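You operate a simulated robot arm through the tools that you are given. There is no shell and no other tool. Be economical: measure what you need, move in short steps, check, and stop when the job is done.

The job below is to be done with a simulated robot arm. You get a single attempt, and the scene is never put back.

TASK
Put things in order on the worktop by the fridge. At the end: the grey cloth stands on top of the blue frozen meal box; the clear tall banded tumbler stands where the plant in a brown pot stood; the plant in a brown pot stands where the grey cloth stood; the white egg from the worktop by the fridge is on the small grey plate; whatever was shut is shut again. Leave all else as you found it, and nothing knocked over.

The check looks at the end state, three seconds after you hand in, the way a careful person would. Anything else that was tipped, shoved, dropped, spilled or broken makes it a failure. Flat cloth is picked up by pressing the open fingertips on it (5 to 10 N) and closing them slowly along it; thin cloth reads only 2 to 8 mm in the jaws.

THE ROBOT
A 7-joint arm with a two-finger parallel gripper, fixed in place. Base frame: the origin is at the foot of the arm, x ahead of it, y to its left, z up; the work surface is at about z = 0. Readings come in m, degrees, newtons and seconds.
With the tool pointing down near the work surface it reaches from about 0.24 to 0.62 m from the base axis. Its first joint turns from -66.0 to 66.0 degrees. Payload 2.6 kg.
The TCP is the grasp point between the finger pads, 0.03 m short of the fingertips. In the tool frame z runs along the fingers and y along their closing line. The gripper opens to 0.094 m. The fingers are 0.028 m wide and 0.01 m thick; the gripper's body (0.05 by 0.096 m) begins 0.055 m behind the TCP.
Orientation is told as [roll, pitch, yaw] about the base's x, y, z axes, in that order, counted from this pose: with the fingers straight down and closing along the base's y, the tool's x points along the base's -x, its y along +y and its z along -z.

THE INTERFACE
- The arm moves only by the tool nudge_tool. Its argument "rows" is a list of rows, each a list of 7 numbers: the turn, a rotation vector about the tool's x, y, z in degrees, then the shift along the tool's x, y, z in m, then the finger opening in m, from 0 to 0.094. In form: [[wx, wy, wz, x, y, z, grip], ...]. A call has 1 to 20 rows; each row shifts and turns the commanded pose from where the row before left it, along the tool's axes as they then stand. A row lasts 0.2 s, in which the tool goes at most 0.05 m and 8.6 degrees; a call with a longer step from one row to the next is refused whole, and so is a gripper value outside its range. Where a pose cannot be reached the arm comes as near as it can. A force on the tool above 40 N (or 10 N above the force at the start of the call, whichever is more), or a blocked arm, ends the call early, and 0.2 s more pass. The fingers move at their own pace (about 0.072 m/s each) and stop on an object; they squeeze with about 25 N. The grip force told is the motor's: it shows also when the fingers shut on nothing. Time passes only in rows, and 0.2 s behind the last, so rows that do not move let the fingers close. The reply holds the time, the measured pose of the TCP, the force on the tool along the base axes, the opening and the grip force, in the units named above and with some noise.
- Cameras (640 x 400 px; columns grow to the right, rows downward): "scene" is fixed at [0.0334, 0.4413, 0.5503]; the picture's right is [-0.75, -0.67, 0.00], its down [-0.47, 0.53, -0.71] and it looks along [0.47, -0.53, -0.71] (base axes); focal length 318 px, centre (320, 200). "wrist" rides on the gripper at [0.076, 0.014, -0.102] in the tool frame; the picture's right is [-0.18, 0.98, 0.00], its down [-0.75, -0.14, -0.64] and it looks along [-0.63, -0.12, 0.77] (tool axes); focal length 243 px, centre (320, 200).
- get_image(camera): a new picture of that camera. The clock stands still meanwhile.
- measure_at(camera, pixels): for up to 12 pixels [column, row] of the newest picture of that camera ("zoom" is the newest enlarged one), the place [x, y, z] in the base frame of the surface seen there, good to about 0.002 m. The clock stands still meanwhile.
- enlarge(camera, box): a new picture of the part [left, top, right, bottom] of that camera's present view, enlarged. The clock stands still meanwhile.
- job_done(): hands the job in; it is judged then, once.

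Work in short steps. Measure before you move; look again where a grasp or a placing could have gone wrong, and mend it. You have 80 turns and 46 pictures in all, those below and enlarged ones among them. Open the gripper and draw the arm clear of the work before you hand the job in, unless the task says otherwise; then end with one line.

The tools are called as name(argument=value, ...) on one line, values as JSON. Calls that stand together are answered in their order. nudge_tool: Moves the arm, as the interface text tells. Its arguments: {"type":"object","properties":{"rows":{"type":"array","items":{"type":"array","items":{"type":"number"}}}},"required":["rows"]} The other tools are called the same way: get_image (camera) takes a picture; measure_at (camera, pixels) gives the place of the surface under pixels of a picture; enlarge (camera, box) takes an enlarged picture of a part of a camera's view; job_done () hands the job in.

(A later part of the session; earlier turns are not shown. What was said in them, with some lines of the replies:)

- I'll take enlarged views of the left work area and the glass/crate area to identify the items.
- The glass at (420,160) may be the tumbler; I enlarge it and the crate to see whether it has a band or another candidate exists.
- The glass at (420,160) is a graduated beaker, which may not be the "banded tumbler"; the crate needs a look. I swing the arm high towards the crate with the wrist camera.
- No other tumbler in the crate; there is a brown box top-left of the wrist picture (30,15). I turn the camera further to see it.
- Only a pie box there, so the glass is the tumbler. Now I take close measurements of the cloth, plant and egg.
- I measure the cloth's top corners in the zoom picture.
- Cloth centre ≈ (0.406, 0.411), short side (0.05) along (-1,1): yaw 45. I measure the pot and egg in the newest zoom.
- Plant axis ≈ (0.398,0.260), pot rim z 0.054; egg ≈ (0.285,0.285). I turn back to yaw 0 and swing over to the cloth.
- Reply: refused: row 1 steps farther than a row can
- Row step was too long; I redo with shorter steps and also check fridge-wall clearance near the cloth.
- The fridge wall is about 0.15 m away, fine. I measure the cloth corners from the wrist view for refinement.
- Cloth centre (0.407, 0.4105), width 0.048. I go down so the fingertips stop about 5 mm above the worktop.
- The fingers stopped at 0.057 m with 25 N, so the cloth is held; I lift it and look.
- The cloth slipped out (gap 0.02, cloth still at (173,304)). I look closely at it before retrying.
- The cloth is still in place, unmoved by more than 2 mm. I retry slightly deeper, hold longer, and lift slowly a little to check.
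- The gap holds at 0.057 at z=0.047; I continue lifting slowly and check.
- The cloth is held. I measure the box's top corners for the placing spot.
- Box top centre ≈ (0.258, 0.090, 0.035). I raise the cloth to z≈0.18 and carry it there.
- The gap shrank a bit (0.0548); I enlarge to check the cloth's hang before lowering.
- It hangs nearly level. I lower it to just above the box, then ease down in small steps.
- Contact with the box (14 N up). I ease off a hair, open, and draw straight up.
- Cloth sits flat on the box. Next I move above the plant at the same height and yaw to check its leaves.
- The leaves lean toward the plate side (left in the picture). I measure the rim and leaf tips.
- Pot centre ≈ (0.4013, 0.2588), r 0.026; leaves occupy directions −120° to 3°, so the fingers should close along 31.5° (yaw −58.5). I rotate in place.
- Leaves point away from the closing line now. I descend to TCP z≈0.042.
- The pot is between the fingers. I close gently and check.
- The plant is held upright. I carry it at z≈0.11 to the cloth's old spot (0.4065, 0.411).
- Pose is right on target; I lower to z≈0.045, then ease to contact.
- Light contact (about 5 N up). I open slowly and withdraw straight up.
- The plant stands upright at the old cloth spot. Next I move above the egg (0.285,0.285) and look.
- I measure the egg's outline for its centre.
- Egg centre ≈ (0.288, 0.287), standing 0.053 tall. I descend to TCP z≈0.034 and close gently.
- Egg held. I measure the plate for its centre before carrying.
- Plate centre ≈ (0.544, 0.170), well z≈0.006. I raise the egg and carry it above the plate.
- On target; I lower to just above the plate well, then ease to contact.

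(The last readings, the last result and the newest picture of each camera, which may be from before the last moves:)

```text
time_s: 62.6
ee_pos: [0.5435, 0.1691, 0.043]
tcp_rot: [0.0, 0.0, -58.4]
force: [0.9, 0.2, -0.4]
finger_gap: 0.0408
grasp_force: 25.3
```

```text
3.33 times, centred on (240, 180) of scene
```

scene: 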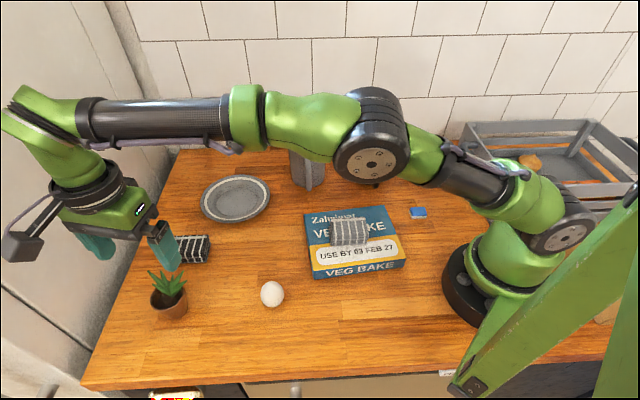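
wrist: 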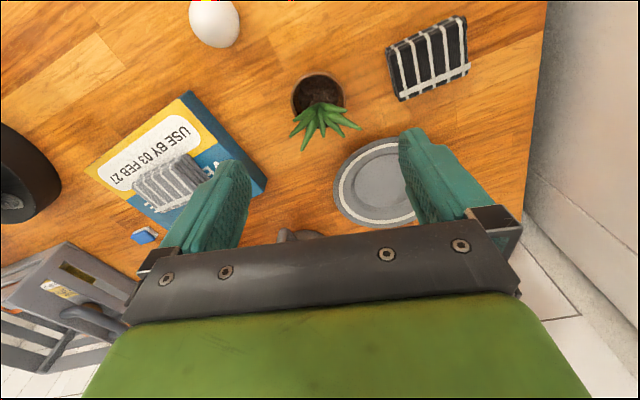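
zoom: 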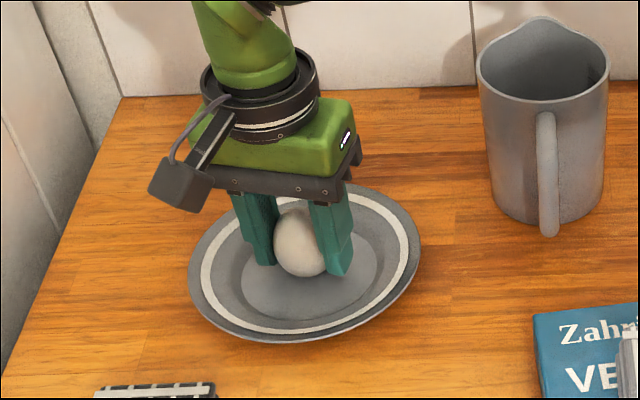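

No contact yet at z=0.043; I continue in 1 mm-and-less steps.

nudge_tool(rows=[[0, 0, 0, 0, 0, 0.0008, 0.03], [0, 0, 0, 0, 0, 0.0008, 0.03], [0, 0, 0, 0, 0, 0.0008, 0.03], [0, 0, 0, 0, 0, 0, 0.03]])

```text
time_s: 63.6
ee_pos: [0.544, 0.17, 0.0408]
tcp_rot: [0.0, 0.0, -58.3]
force: [0.2, 0.4, -0.5]
finger_gap: 0.0407
grasp_force: 25.2
```

nudge_tool(rows=[[0, 0, 0, 0, 0, 0.0007, 0.03], [0, 0, 0, 0, 0, 0.0007, 0.03], [0, 0, 0, 0, 0, 0, 0.03]])

```text
time_s: 64.4
ee_pos: [0.5424, 0.17, 0.0399]
tcp_rot: [0.0, 0.0, -58.3]
force: [-0.5, 0.0, -1.1]
finger_gap: 0.041
grasp_force: 24.8
```

Still no contact at 0.040; another small step.

nudge_tool(rows=[[0, 0, 0, 0, 0, 0.0007, 0.03], [0, 0, 0, 0, 0, 0.0007, 0.03], [0, 0, 0, 0, 0, 0, 0.03]])

```text
time_s: 65.2
ee_pos: [0.5443, 0.1697, 0.0398]
tcp_rot: [0.1, 0.1, -58.2]
force: [-2.4, 0.6, 7.5]
finger_gap: 0.0409
grasp_force: 24.9
```

Contact (7.5 N). I open slowly to 0.058 only, wait, and lift out slowly.

nudge_tool(rows=[[0, 0, 0, 0, 0, -0.0007, 0.038], [0, 0, 0, 0, 0, 0, 0.041], [0, 0, 0, 0, 0, 0, 0.044], [0, 0, 0, 0, 0, 0, 0.048], [0, 0, 0, 0, 0, 0, 0.053], [0, 0, 0, 0, 0, 0, 0.058], [0, 0, 0, 0, 0, 0, 0.058], [0, 0, 0, 0, 0, 0, 0.058]])

enlarge(camera="scene", box=[180, 120, 300, 240])

```text
time_s: 67.0
ee_pos: [0.5435, 0.1703, 0.0381]
tcp_rot: [0.1, 0.0, -58.3]
force: [0.4, 0.3, -0.1]
finger_gap: 0.0579
grasp_force: 0.2
```

```text
3.33 times, centred on (240, 180) of scene
```

zoom: 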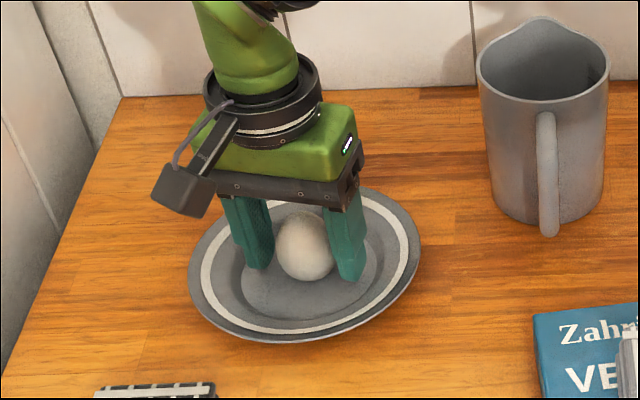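

The egg rests on the plate; I lift straight out slowly.

nudge_tool(rows=[[0, 0, 0, 0, 0, -0.004, 0.06], [0, 0, 0, 0, 0, -0.008, 0.066], [0, 0, 0, 0, 0, -0.012, 0.075], [0, 0, 0, 0, 0, -0.02, 0.085], [0, 0, 0, 0, 0, -0.03, 0.094], [0, 0, 0, 0, 0, -0.04, 0.094], [0, 0, 0, 0, 0, -0.045, 0.094]])

get_image(camera="scene")

```text
time_s: 68.6
ee_pos: [0.545, 0.1688, 0.1975]
tcp_rot: [0.0, 0.0, -58.2]
force: [-0.2, -0.4, 0.0]
finger_gap: 0.094
grasp_force: 0.1
```

```text
14 pictures are left
```

scene: 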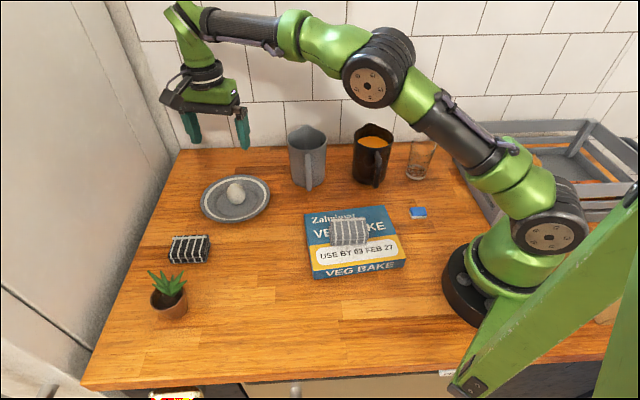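

The egg is on the plate. Now I rise and travel over to the tumbler (~(0.26,-0.20)) and look down at it.

nudge_tool(rows=[[0, 0, 0, 0, 0, -0.03, 0.094], [0, 0, 0, 0, 0, -0.03, 0.094], [0, 0, 0, -0.0137, -0.03625, 0, 0.094], [0, 0, 0, -0.0137, -0.03625, 0, 0.094], [0, 0, 0, -0.0137, -0.03625, 0, 0.094], [0, 0, 0, -0.0137, -0.03625, 0, 0.094], [0, 0, 0, -0.0137, -0.03625, 0, 0.094], [0, 0, 0, -0.0137, -0.03625, 0, 0.094], [0, 0, 0, -0.0137, -0.03625, 0, 0.094], [0, 0, 0, -0.0137, -0.03625, 0, 0.094], [0, 0, 0, -0.0137, -0.03625, 0, 0.094], [0, 0, 0, -0.0137, -0.03625, 0, 0.094], [0, 0, 0, -0.0137, -0.03625, 0, 0.094], [0, 0, 0, -0.0137, -0.03625, 0, 0.094], [0, 0, 0, 0, 0, 0, 0.094]])

get_image(camera="wrist")

```text
time_s: 71.8
ee_pos: [0.259, -0.2012, 0.2593]
tcp_rot: [0.0, 0.0, -58.2]
force: [0.0, 0.6, 0.3]
finger_gap: 0.0942
grasp_force: 0.0
```

```text
13 pictures are left
```

wrist: 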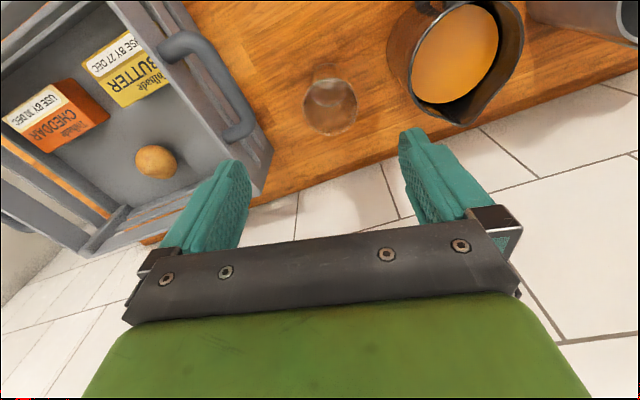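

The glass is at (330,100), between crate and orange-drink mug. I enlarge and measure rims and gaps.

enlarge(camera="wrist", box=[200, 30, 440, 180])

measure_at(camera="wrist", pixels=[[305, 100], [356, 100], [330, 134], [315, 78], [345, 78], [330, 66], [390, 80], [400, 45], [248, 130], [265, 150], [425, 118], [256, 115]])

```text
2.67 times, centred on (320, 105) of wrist
```

zoom: 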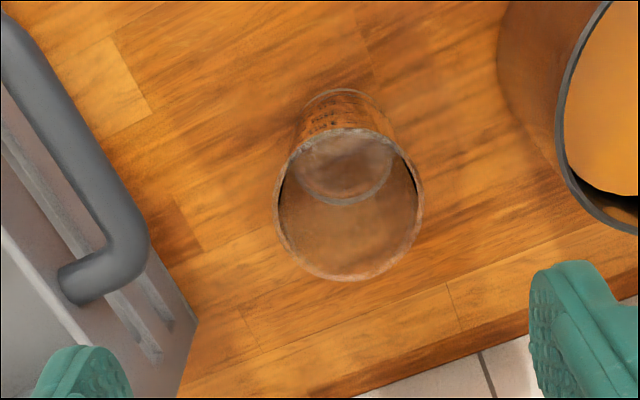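

```text
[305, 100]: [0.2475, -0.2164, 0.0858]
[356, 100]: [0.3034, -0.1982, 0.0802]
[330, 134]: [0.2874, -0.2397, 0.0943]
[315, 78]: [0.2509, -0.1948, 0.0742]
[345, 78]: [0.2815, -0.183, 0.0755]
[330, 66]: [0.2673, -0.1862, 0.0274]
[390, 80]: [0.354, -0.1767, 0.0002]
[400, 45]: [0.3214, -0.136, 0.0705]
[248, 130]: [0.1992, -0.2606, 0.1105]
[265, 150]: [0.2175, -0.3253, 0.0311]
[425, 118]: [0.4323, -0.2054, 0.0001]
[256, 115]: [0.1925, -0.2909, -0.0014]
```

I measure the rim ring, mug edge and crate handle in the zoom.

measure_at(camera="zoom", pixels=[[277, 205], [421, 195], [345, 277], [350, 131], [300, 155], [398, 150], [300, 262], [400, 252], [502, 60], [560, 140], [146, 240], [190, 325]])

measure_at(camera="zoom", pixels=[[300, 110], [345, 90], [390, 115], [345, 203], [302, 180], [388, 180]])

```text
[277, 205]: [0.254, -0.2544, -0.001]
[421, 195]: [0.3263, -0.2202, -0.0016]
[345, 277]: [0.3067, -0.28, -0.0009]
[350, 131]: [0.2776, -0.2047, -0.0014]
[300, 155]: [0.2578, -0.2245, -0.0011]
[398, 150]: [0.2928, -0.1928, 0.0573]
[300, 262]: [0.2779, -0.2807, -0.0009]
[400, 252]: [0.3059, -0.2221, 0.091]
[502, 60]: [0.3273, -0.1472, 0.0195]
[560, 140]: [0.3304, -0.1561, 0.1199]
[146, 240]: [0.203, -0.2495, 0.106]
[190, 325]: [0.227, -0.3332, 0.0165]
```

```text
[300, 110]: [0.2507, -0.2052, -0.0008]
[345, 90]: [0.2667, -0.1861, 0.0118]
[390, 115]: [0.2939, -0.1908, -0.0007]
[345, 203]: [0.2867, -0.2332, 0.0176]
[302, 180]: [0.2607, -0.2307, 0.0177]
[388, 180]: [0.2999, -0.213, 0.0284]
```

Rim centre computes to ≈ (0.274, -0.211), radius 0.03, height ≈0.094. The mug and crate handle lie along the present closing line, so I rotate to yaw 5, centre, and descend to just above the rim to check.

nudge_tool(rows=[[0, 0, -7.9, 0, 0, 0, 0.094], [0, 0, -7.9, 0, 0, 0, 0.094], [0, 0, -7.9, 0, 0, 0, 0.094], [0, 0, -7.9, 0, 0, 0, 0.094], [0, 0, -7.9, 0, 0, 0, 0.094], [0, 0, -7.9, 0, 0, 0, 0.094], [0, 0, -7.9, 0, 0, 0, 0.094], [0, 0, -7.9, 0, 0, 0, 0.094], [0, 0, 0, -0.0141, -0.0111, 0, 0.094], [0, 0, 0, 0, 0, 0.03, 0.094], [0, 0, 0, 0, 0, 0.03, 0.094], [0, 0, 0, 0, 0, 0.03, 0.094], [0, 0, 0, 0, 0, 0.02, 0.094], [0, 0, 0, 0, 0, 0, 0.094]])

get_image(camera="wrist")

enlarge(camera="scene", box=[340, 80, 480, 200])

```text
time_s: 74.8
ee_pos: [0.2747, -0.207, 0.1478]
tcp_rot: [0.0, 0.0, 4.9]
force: [-0.2, -0.6, -0.7]
finger_gap: 0.0942
grasp_force: 0.0
```

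```text
11 pictures are left
```

wrist: 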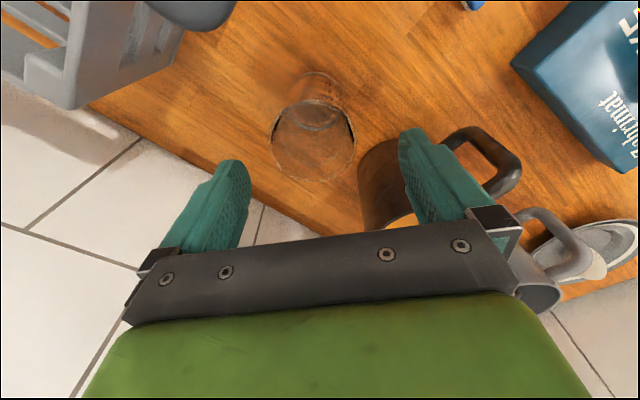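

```text
3.33 times, centred on (410, 140) of scene
```

zoom: 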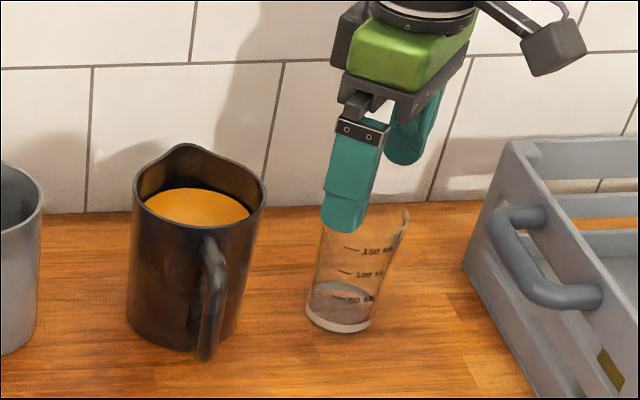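

Rim centre refines to (0.275, -0.211). I shift 4 mm and descend around it to TCP z≈0.07.

nudge_tool(rows=[[0, 0, 0, 0, -0.004, 0, 0.094], [0, 0, 0, 0, 0, 0.02, 0.094], [0, 0, 0, 0, 0, 0.02, 0.094], [0, 0, 0, 0, 0, 0.02, 0.094], [0, 0, 0, 0, 0, 0.012, 0.094], [0, 0, 0, 0, 0, 0.005, 0.094], [0, 0, 0, 0, 0, 0, 0.094]])

enlarge(camera="scene", box=[340, 80, 480, 200])

```text
time_s: 76.4
ee_pos: [0.2766, -0.2128, 0.0707]
tcp_rot: [0.0, 0.0, 4.9]
force: [0.3, -0.5, 0.2]
finger_gap: 0.0942
grasp_force: 0.1
```

```text
3.33 times, centred on (410, 140) of scene
```

zoom: 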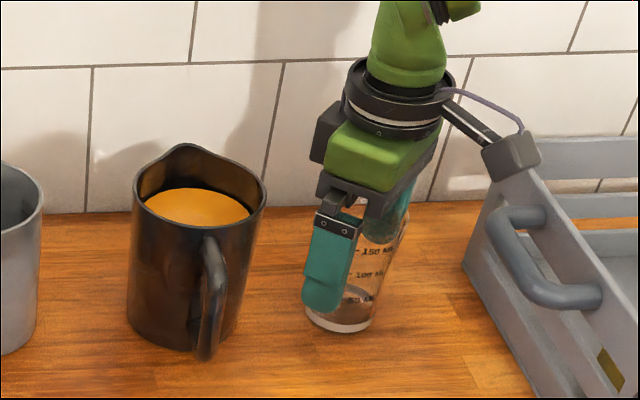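

The fingers straddle the glass cleanly, clear of mug and crate. I close gradually and lift slowly.

nudge_tool(rows=[[0, 0, 0, 0, 0, 0, 0.085], [0, 0, 0, 0, 0, 0, 0.078], [0, 0, 0, 0, 0, 0, 0.072], [0, 0, 0, 0, 0, 0, 0.066], [0, 0, 0, 0, 0, 0, 0.06], [0, 0, 0, 0, 0, 0, 0.054], [0, 0, 0, 0, 0, 0, 0.045], [0, 0, 0, 0, 0, 0, 0.035], [0, 0, 0, 0, 0, 0, 0.03], [0, 0, 0, 0, 0, 0, 0.03], [0, 0, 0, 0, 0, 0, 0.03]])

nudge_tool(rows=[[0, 0, 0, 0, 0, -0.003, 0.03], [0, 0, 0, 0, 0, -0.005, 0.03], [0, 0, 0, 0, 0, -0.008, 0.03], [0, 0, 0, 0, 0, -0.01, 0.03], [0, 0, 0, 0, 0, -0.01, 0.03]])

enlarge(camera="scene", box=[340, 80, 480, 200])

```text
time_s: 78.8
ee_pos: [0.2764, -0.2115, 0.0725]
tcp_rot: [0.0, 0.0, 4.9]
force: [0.6, 0.0, 0.9]
finger_gap: 0.0607
grasp_force: 24.6
```

```text
time_s: 80.0
ee_pos: [0.2774, -0.2127, 0.1059]
tcp_rot: [0.1, 0.0, 4.8]
force: [-0.3, 0.5, -1.6]
finger_gap: 0.0603
grasp_force: 25.2
```

```text
3.33 times, centred on (410, 140) of scene
```

zoom: 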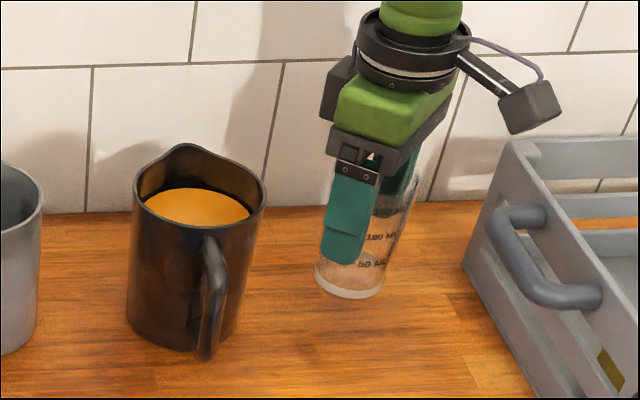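

Tumbler held upright. I raise it to z≈0.25, then travel over to the plant's old spot.

nudge_tool(rows=[[0, 0, 0, 0, 0, -0.02, 0.03], [0, 0, 0, 0, 0, -0.03, 0.03], [0, 0, 0, 0, 0, -0.03, 0.03], [0, 0, 0, 0, 0, -0.03, 0.03], [0, 0, 0, 0, 0, -0.02, 0.03], [0, 0, 0, 0, 0, -0.015, 0.03], [0, 0, 0, 0, 0, 0, 0.03]])

nudge_tool(rows=[[0, 0, 0, -0.0055, 0.0153, 0, 0.03], [0, 0, 0, -0.01102, 0.0306, 0, 0.03], [0, 0, 0, -0.01102, 0.0306, 0, 0.03], [0, 0, 0, -0.01102, 0.0306, 0, 0.03], [0, 0, 0, -0.01102, 0.0306, 0, 0.03], [0, 0, 0, -0.01102, 0.0306, 0, 0.03], [0, 0, 0, -0.01102, 0.0306, 0, 0.03], [0, 0, 0, -0.01102, 0.0306, 0, 0.03], [0, 0, 0, -0.01102, 0.0306, 0, 0.03], [0, 0, 0, -0.01102, 0.0306, 0, 0.03], [0, 0, 0, -0.01102, 0.0306, 0, 0.03], [0, 0, 0, -0.01102, 0.0306, 0, 0.03], [0, 0, 0, -0.01102, 0.0306, 0, 0.03], [0, 0, 0, -0.01102, 0.0306, 0, 0.03], [0, 0, 0, -0.01102, 0.0306, 0, 0.03], [0, 0, 0, -0.0055, 0.0153, 0, 0.03], [0, 0, 0, 0, 0, 0, 0.03]])

get_image(camera="scene")

```text
time_s: 81.6
ee_pos: [0.2745, -0.2111, 0.2509]
tcp_rot: [0.1, -0.1, 4.8]
force: [-0.1, -0.1, -1.6]
finger_gap: 0.0604
grasp_force: 25.3
```

```text
time_s: 85.2
ee_pos: [0.4008, 0.2597, 0.2536]
tcp_rot: [0.0, 0.0, 4.8]
force: [0.0, 0.6, -2.1]
finger_gap: 0.0605
grasp_force: 24.4
```

```text
7 pictures are left
```

scene: 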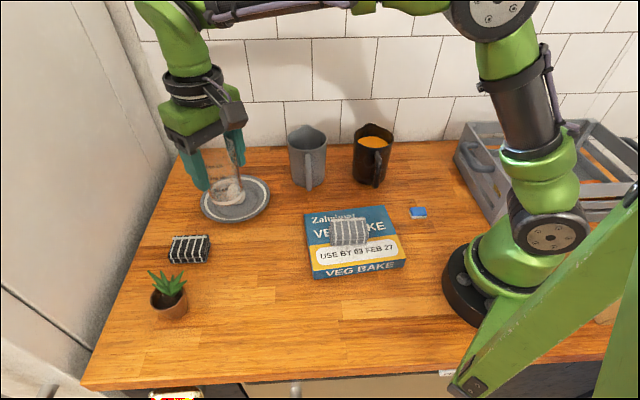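

Right above the target. I lower to z≈0.074, then ease to contact.

nudge_tool(rows=[[0, 0, 0, -0.0005, 0, 0.02, 0.03], [0, 0, 0, 0, 0, 0.03, 0.03], [0, 0, 0, 0, 0, 0.035, 0.03], [0, 0, 0, 0, 0, 0.03, 0.03], [0, 0, 0, 0, 0, 0.025, 0.03], [0, 0, 0, 0, 0, 0.018, 0.03], [0, 0, 0, 0, 0, 0.012, 0.03], [0, 0, 0, 0, 0, 0.005, 0.03], [0, 0, 0, 0, 0, 0.003, 0.03], [0, 0, 0, 0, 0, 0, 0.03]])

nudge_tool(rows=[[0, 0, 0, 0, 0, 0.001, 0.03], [0, 0, 0, 0, 0, 0.001, 0.03], [0, 0, 0, 0, 0, 0, 0.03]])

```text
time_s: 87.4
ee_pos: [0.4026, 0.2583, 0.0742]
tcp_rot: [0.0, 0.0, 5.0]
force: [-0.2, -0.3, -1.9]
finger_gap: 0.0606
grasp_force: 25.3
```

```text
time_s: 88.2
ee_pos: [0.4024, 0.2582, 0.0711]
tcp_rot: [0.0, 0.0, 5.0]
force: [-0.6, 0.1, -3.3]
finger_gap: 0.0603
grasp_force: 24.9
```

No contact yet at 0.071; small further steps.

nudge_tool(rows=[[0, 0, 0, 0, 0, 0.0007, 0.03], [0, 0, 0, 0, 0, 0.0007, 0.03], [0, 0, 0, 0, 0, 0, 0.03]])

```text
time_s: 89.0
ee_pos: [0.4029, 0.2589, 0.073]
tcp_rot: [0.0, -0.1, 4.9]
force: [0.3, -3.4, 11.8]
finger_gap: 0.0605
grasp_force: 24.7
```

Contact (11.8 N). I open slowly and rise straight up.

nudge_tool(rows=[[0, 0, 0, 0, 0, -0.0007, 0.055], [0, 0, 0, 0, 0, 0, 0.063], [0, 0, 0, 0, 0, 0, 0.07], [0, 0, 0, 0, 0, 0, 0.08], [0, 0, 0, 0, 0, 0, 0.094], [0, 0, 0, 0, 0, 0, 0.094], [0, 0, 0, 0, 0, -0.01, 0.094], [0, 0, 0, 0, 0, -0.02, 0.094], [0, 0, 0, 0, 0, -0.03, 0.094], [0, 0, 0, 0, 0, -0.04, 0.094], [0, 0, 0, 0, 0, -0.045, 0.094], [0, 0, 0, 0, 0, -0.03, 0.094]])

get_image(camera="scene")

```text
time_s: 91.6
ee_pos: [0.4012, 0.2596, 0.2495]
tcp_rot: [0.0, 0.0, 4.8]
force: [-0.5, 0.7, 0.5]
finger_gap: 0.094
grasp_force: 0.0
```

```text
6 pictures are left
```

scene: 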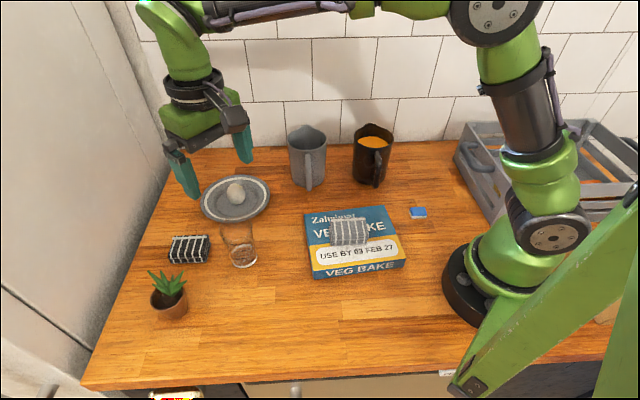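

Everything stands in place. A last close look and a check of the plant's position.

enlarge(camera="scene", box=[140, 170, 300, 330])

measure_at(camera="scene", pixels=[[152, 298], [186, 294], [168, 306], [168, 318], [243, 266], [236, 190]])

```text
2.50 times, centred on (220, 250) of scene
```

zoom: 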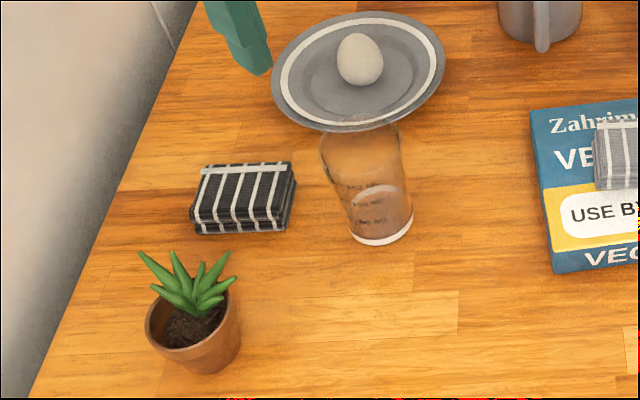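

```text
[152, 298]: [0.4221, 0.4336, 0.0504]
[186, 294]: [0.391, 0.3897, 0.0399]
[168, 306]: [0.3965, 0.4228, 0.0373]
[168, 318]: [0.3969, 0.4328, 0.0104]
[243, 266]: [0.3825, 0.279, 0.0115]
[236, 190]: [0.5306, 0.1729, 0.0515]
```

All five conditions look met, with the arm raised clear and the gripper open; I hand in.

job_done()

```text
The job is handed in.
```

The job is handed in. The grey cloth is on the blue frozen meal box, the tumbler is where the plant was, the plant is where the cloth was, and the white egg is on the small grey plate. Nothing that was shut was opened. I took the only clear glass in view, the one with the printed ml scale, to be the banded tumbler.
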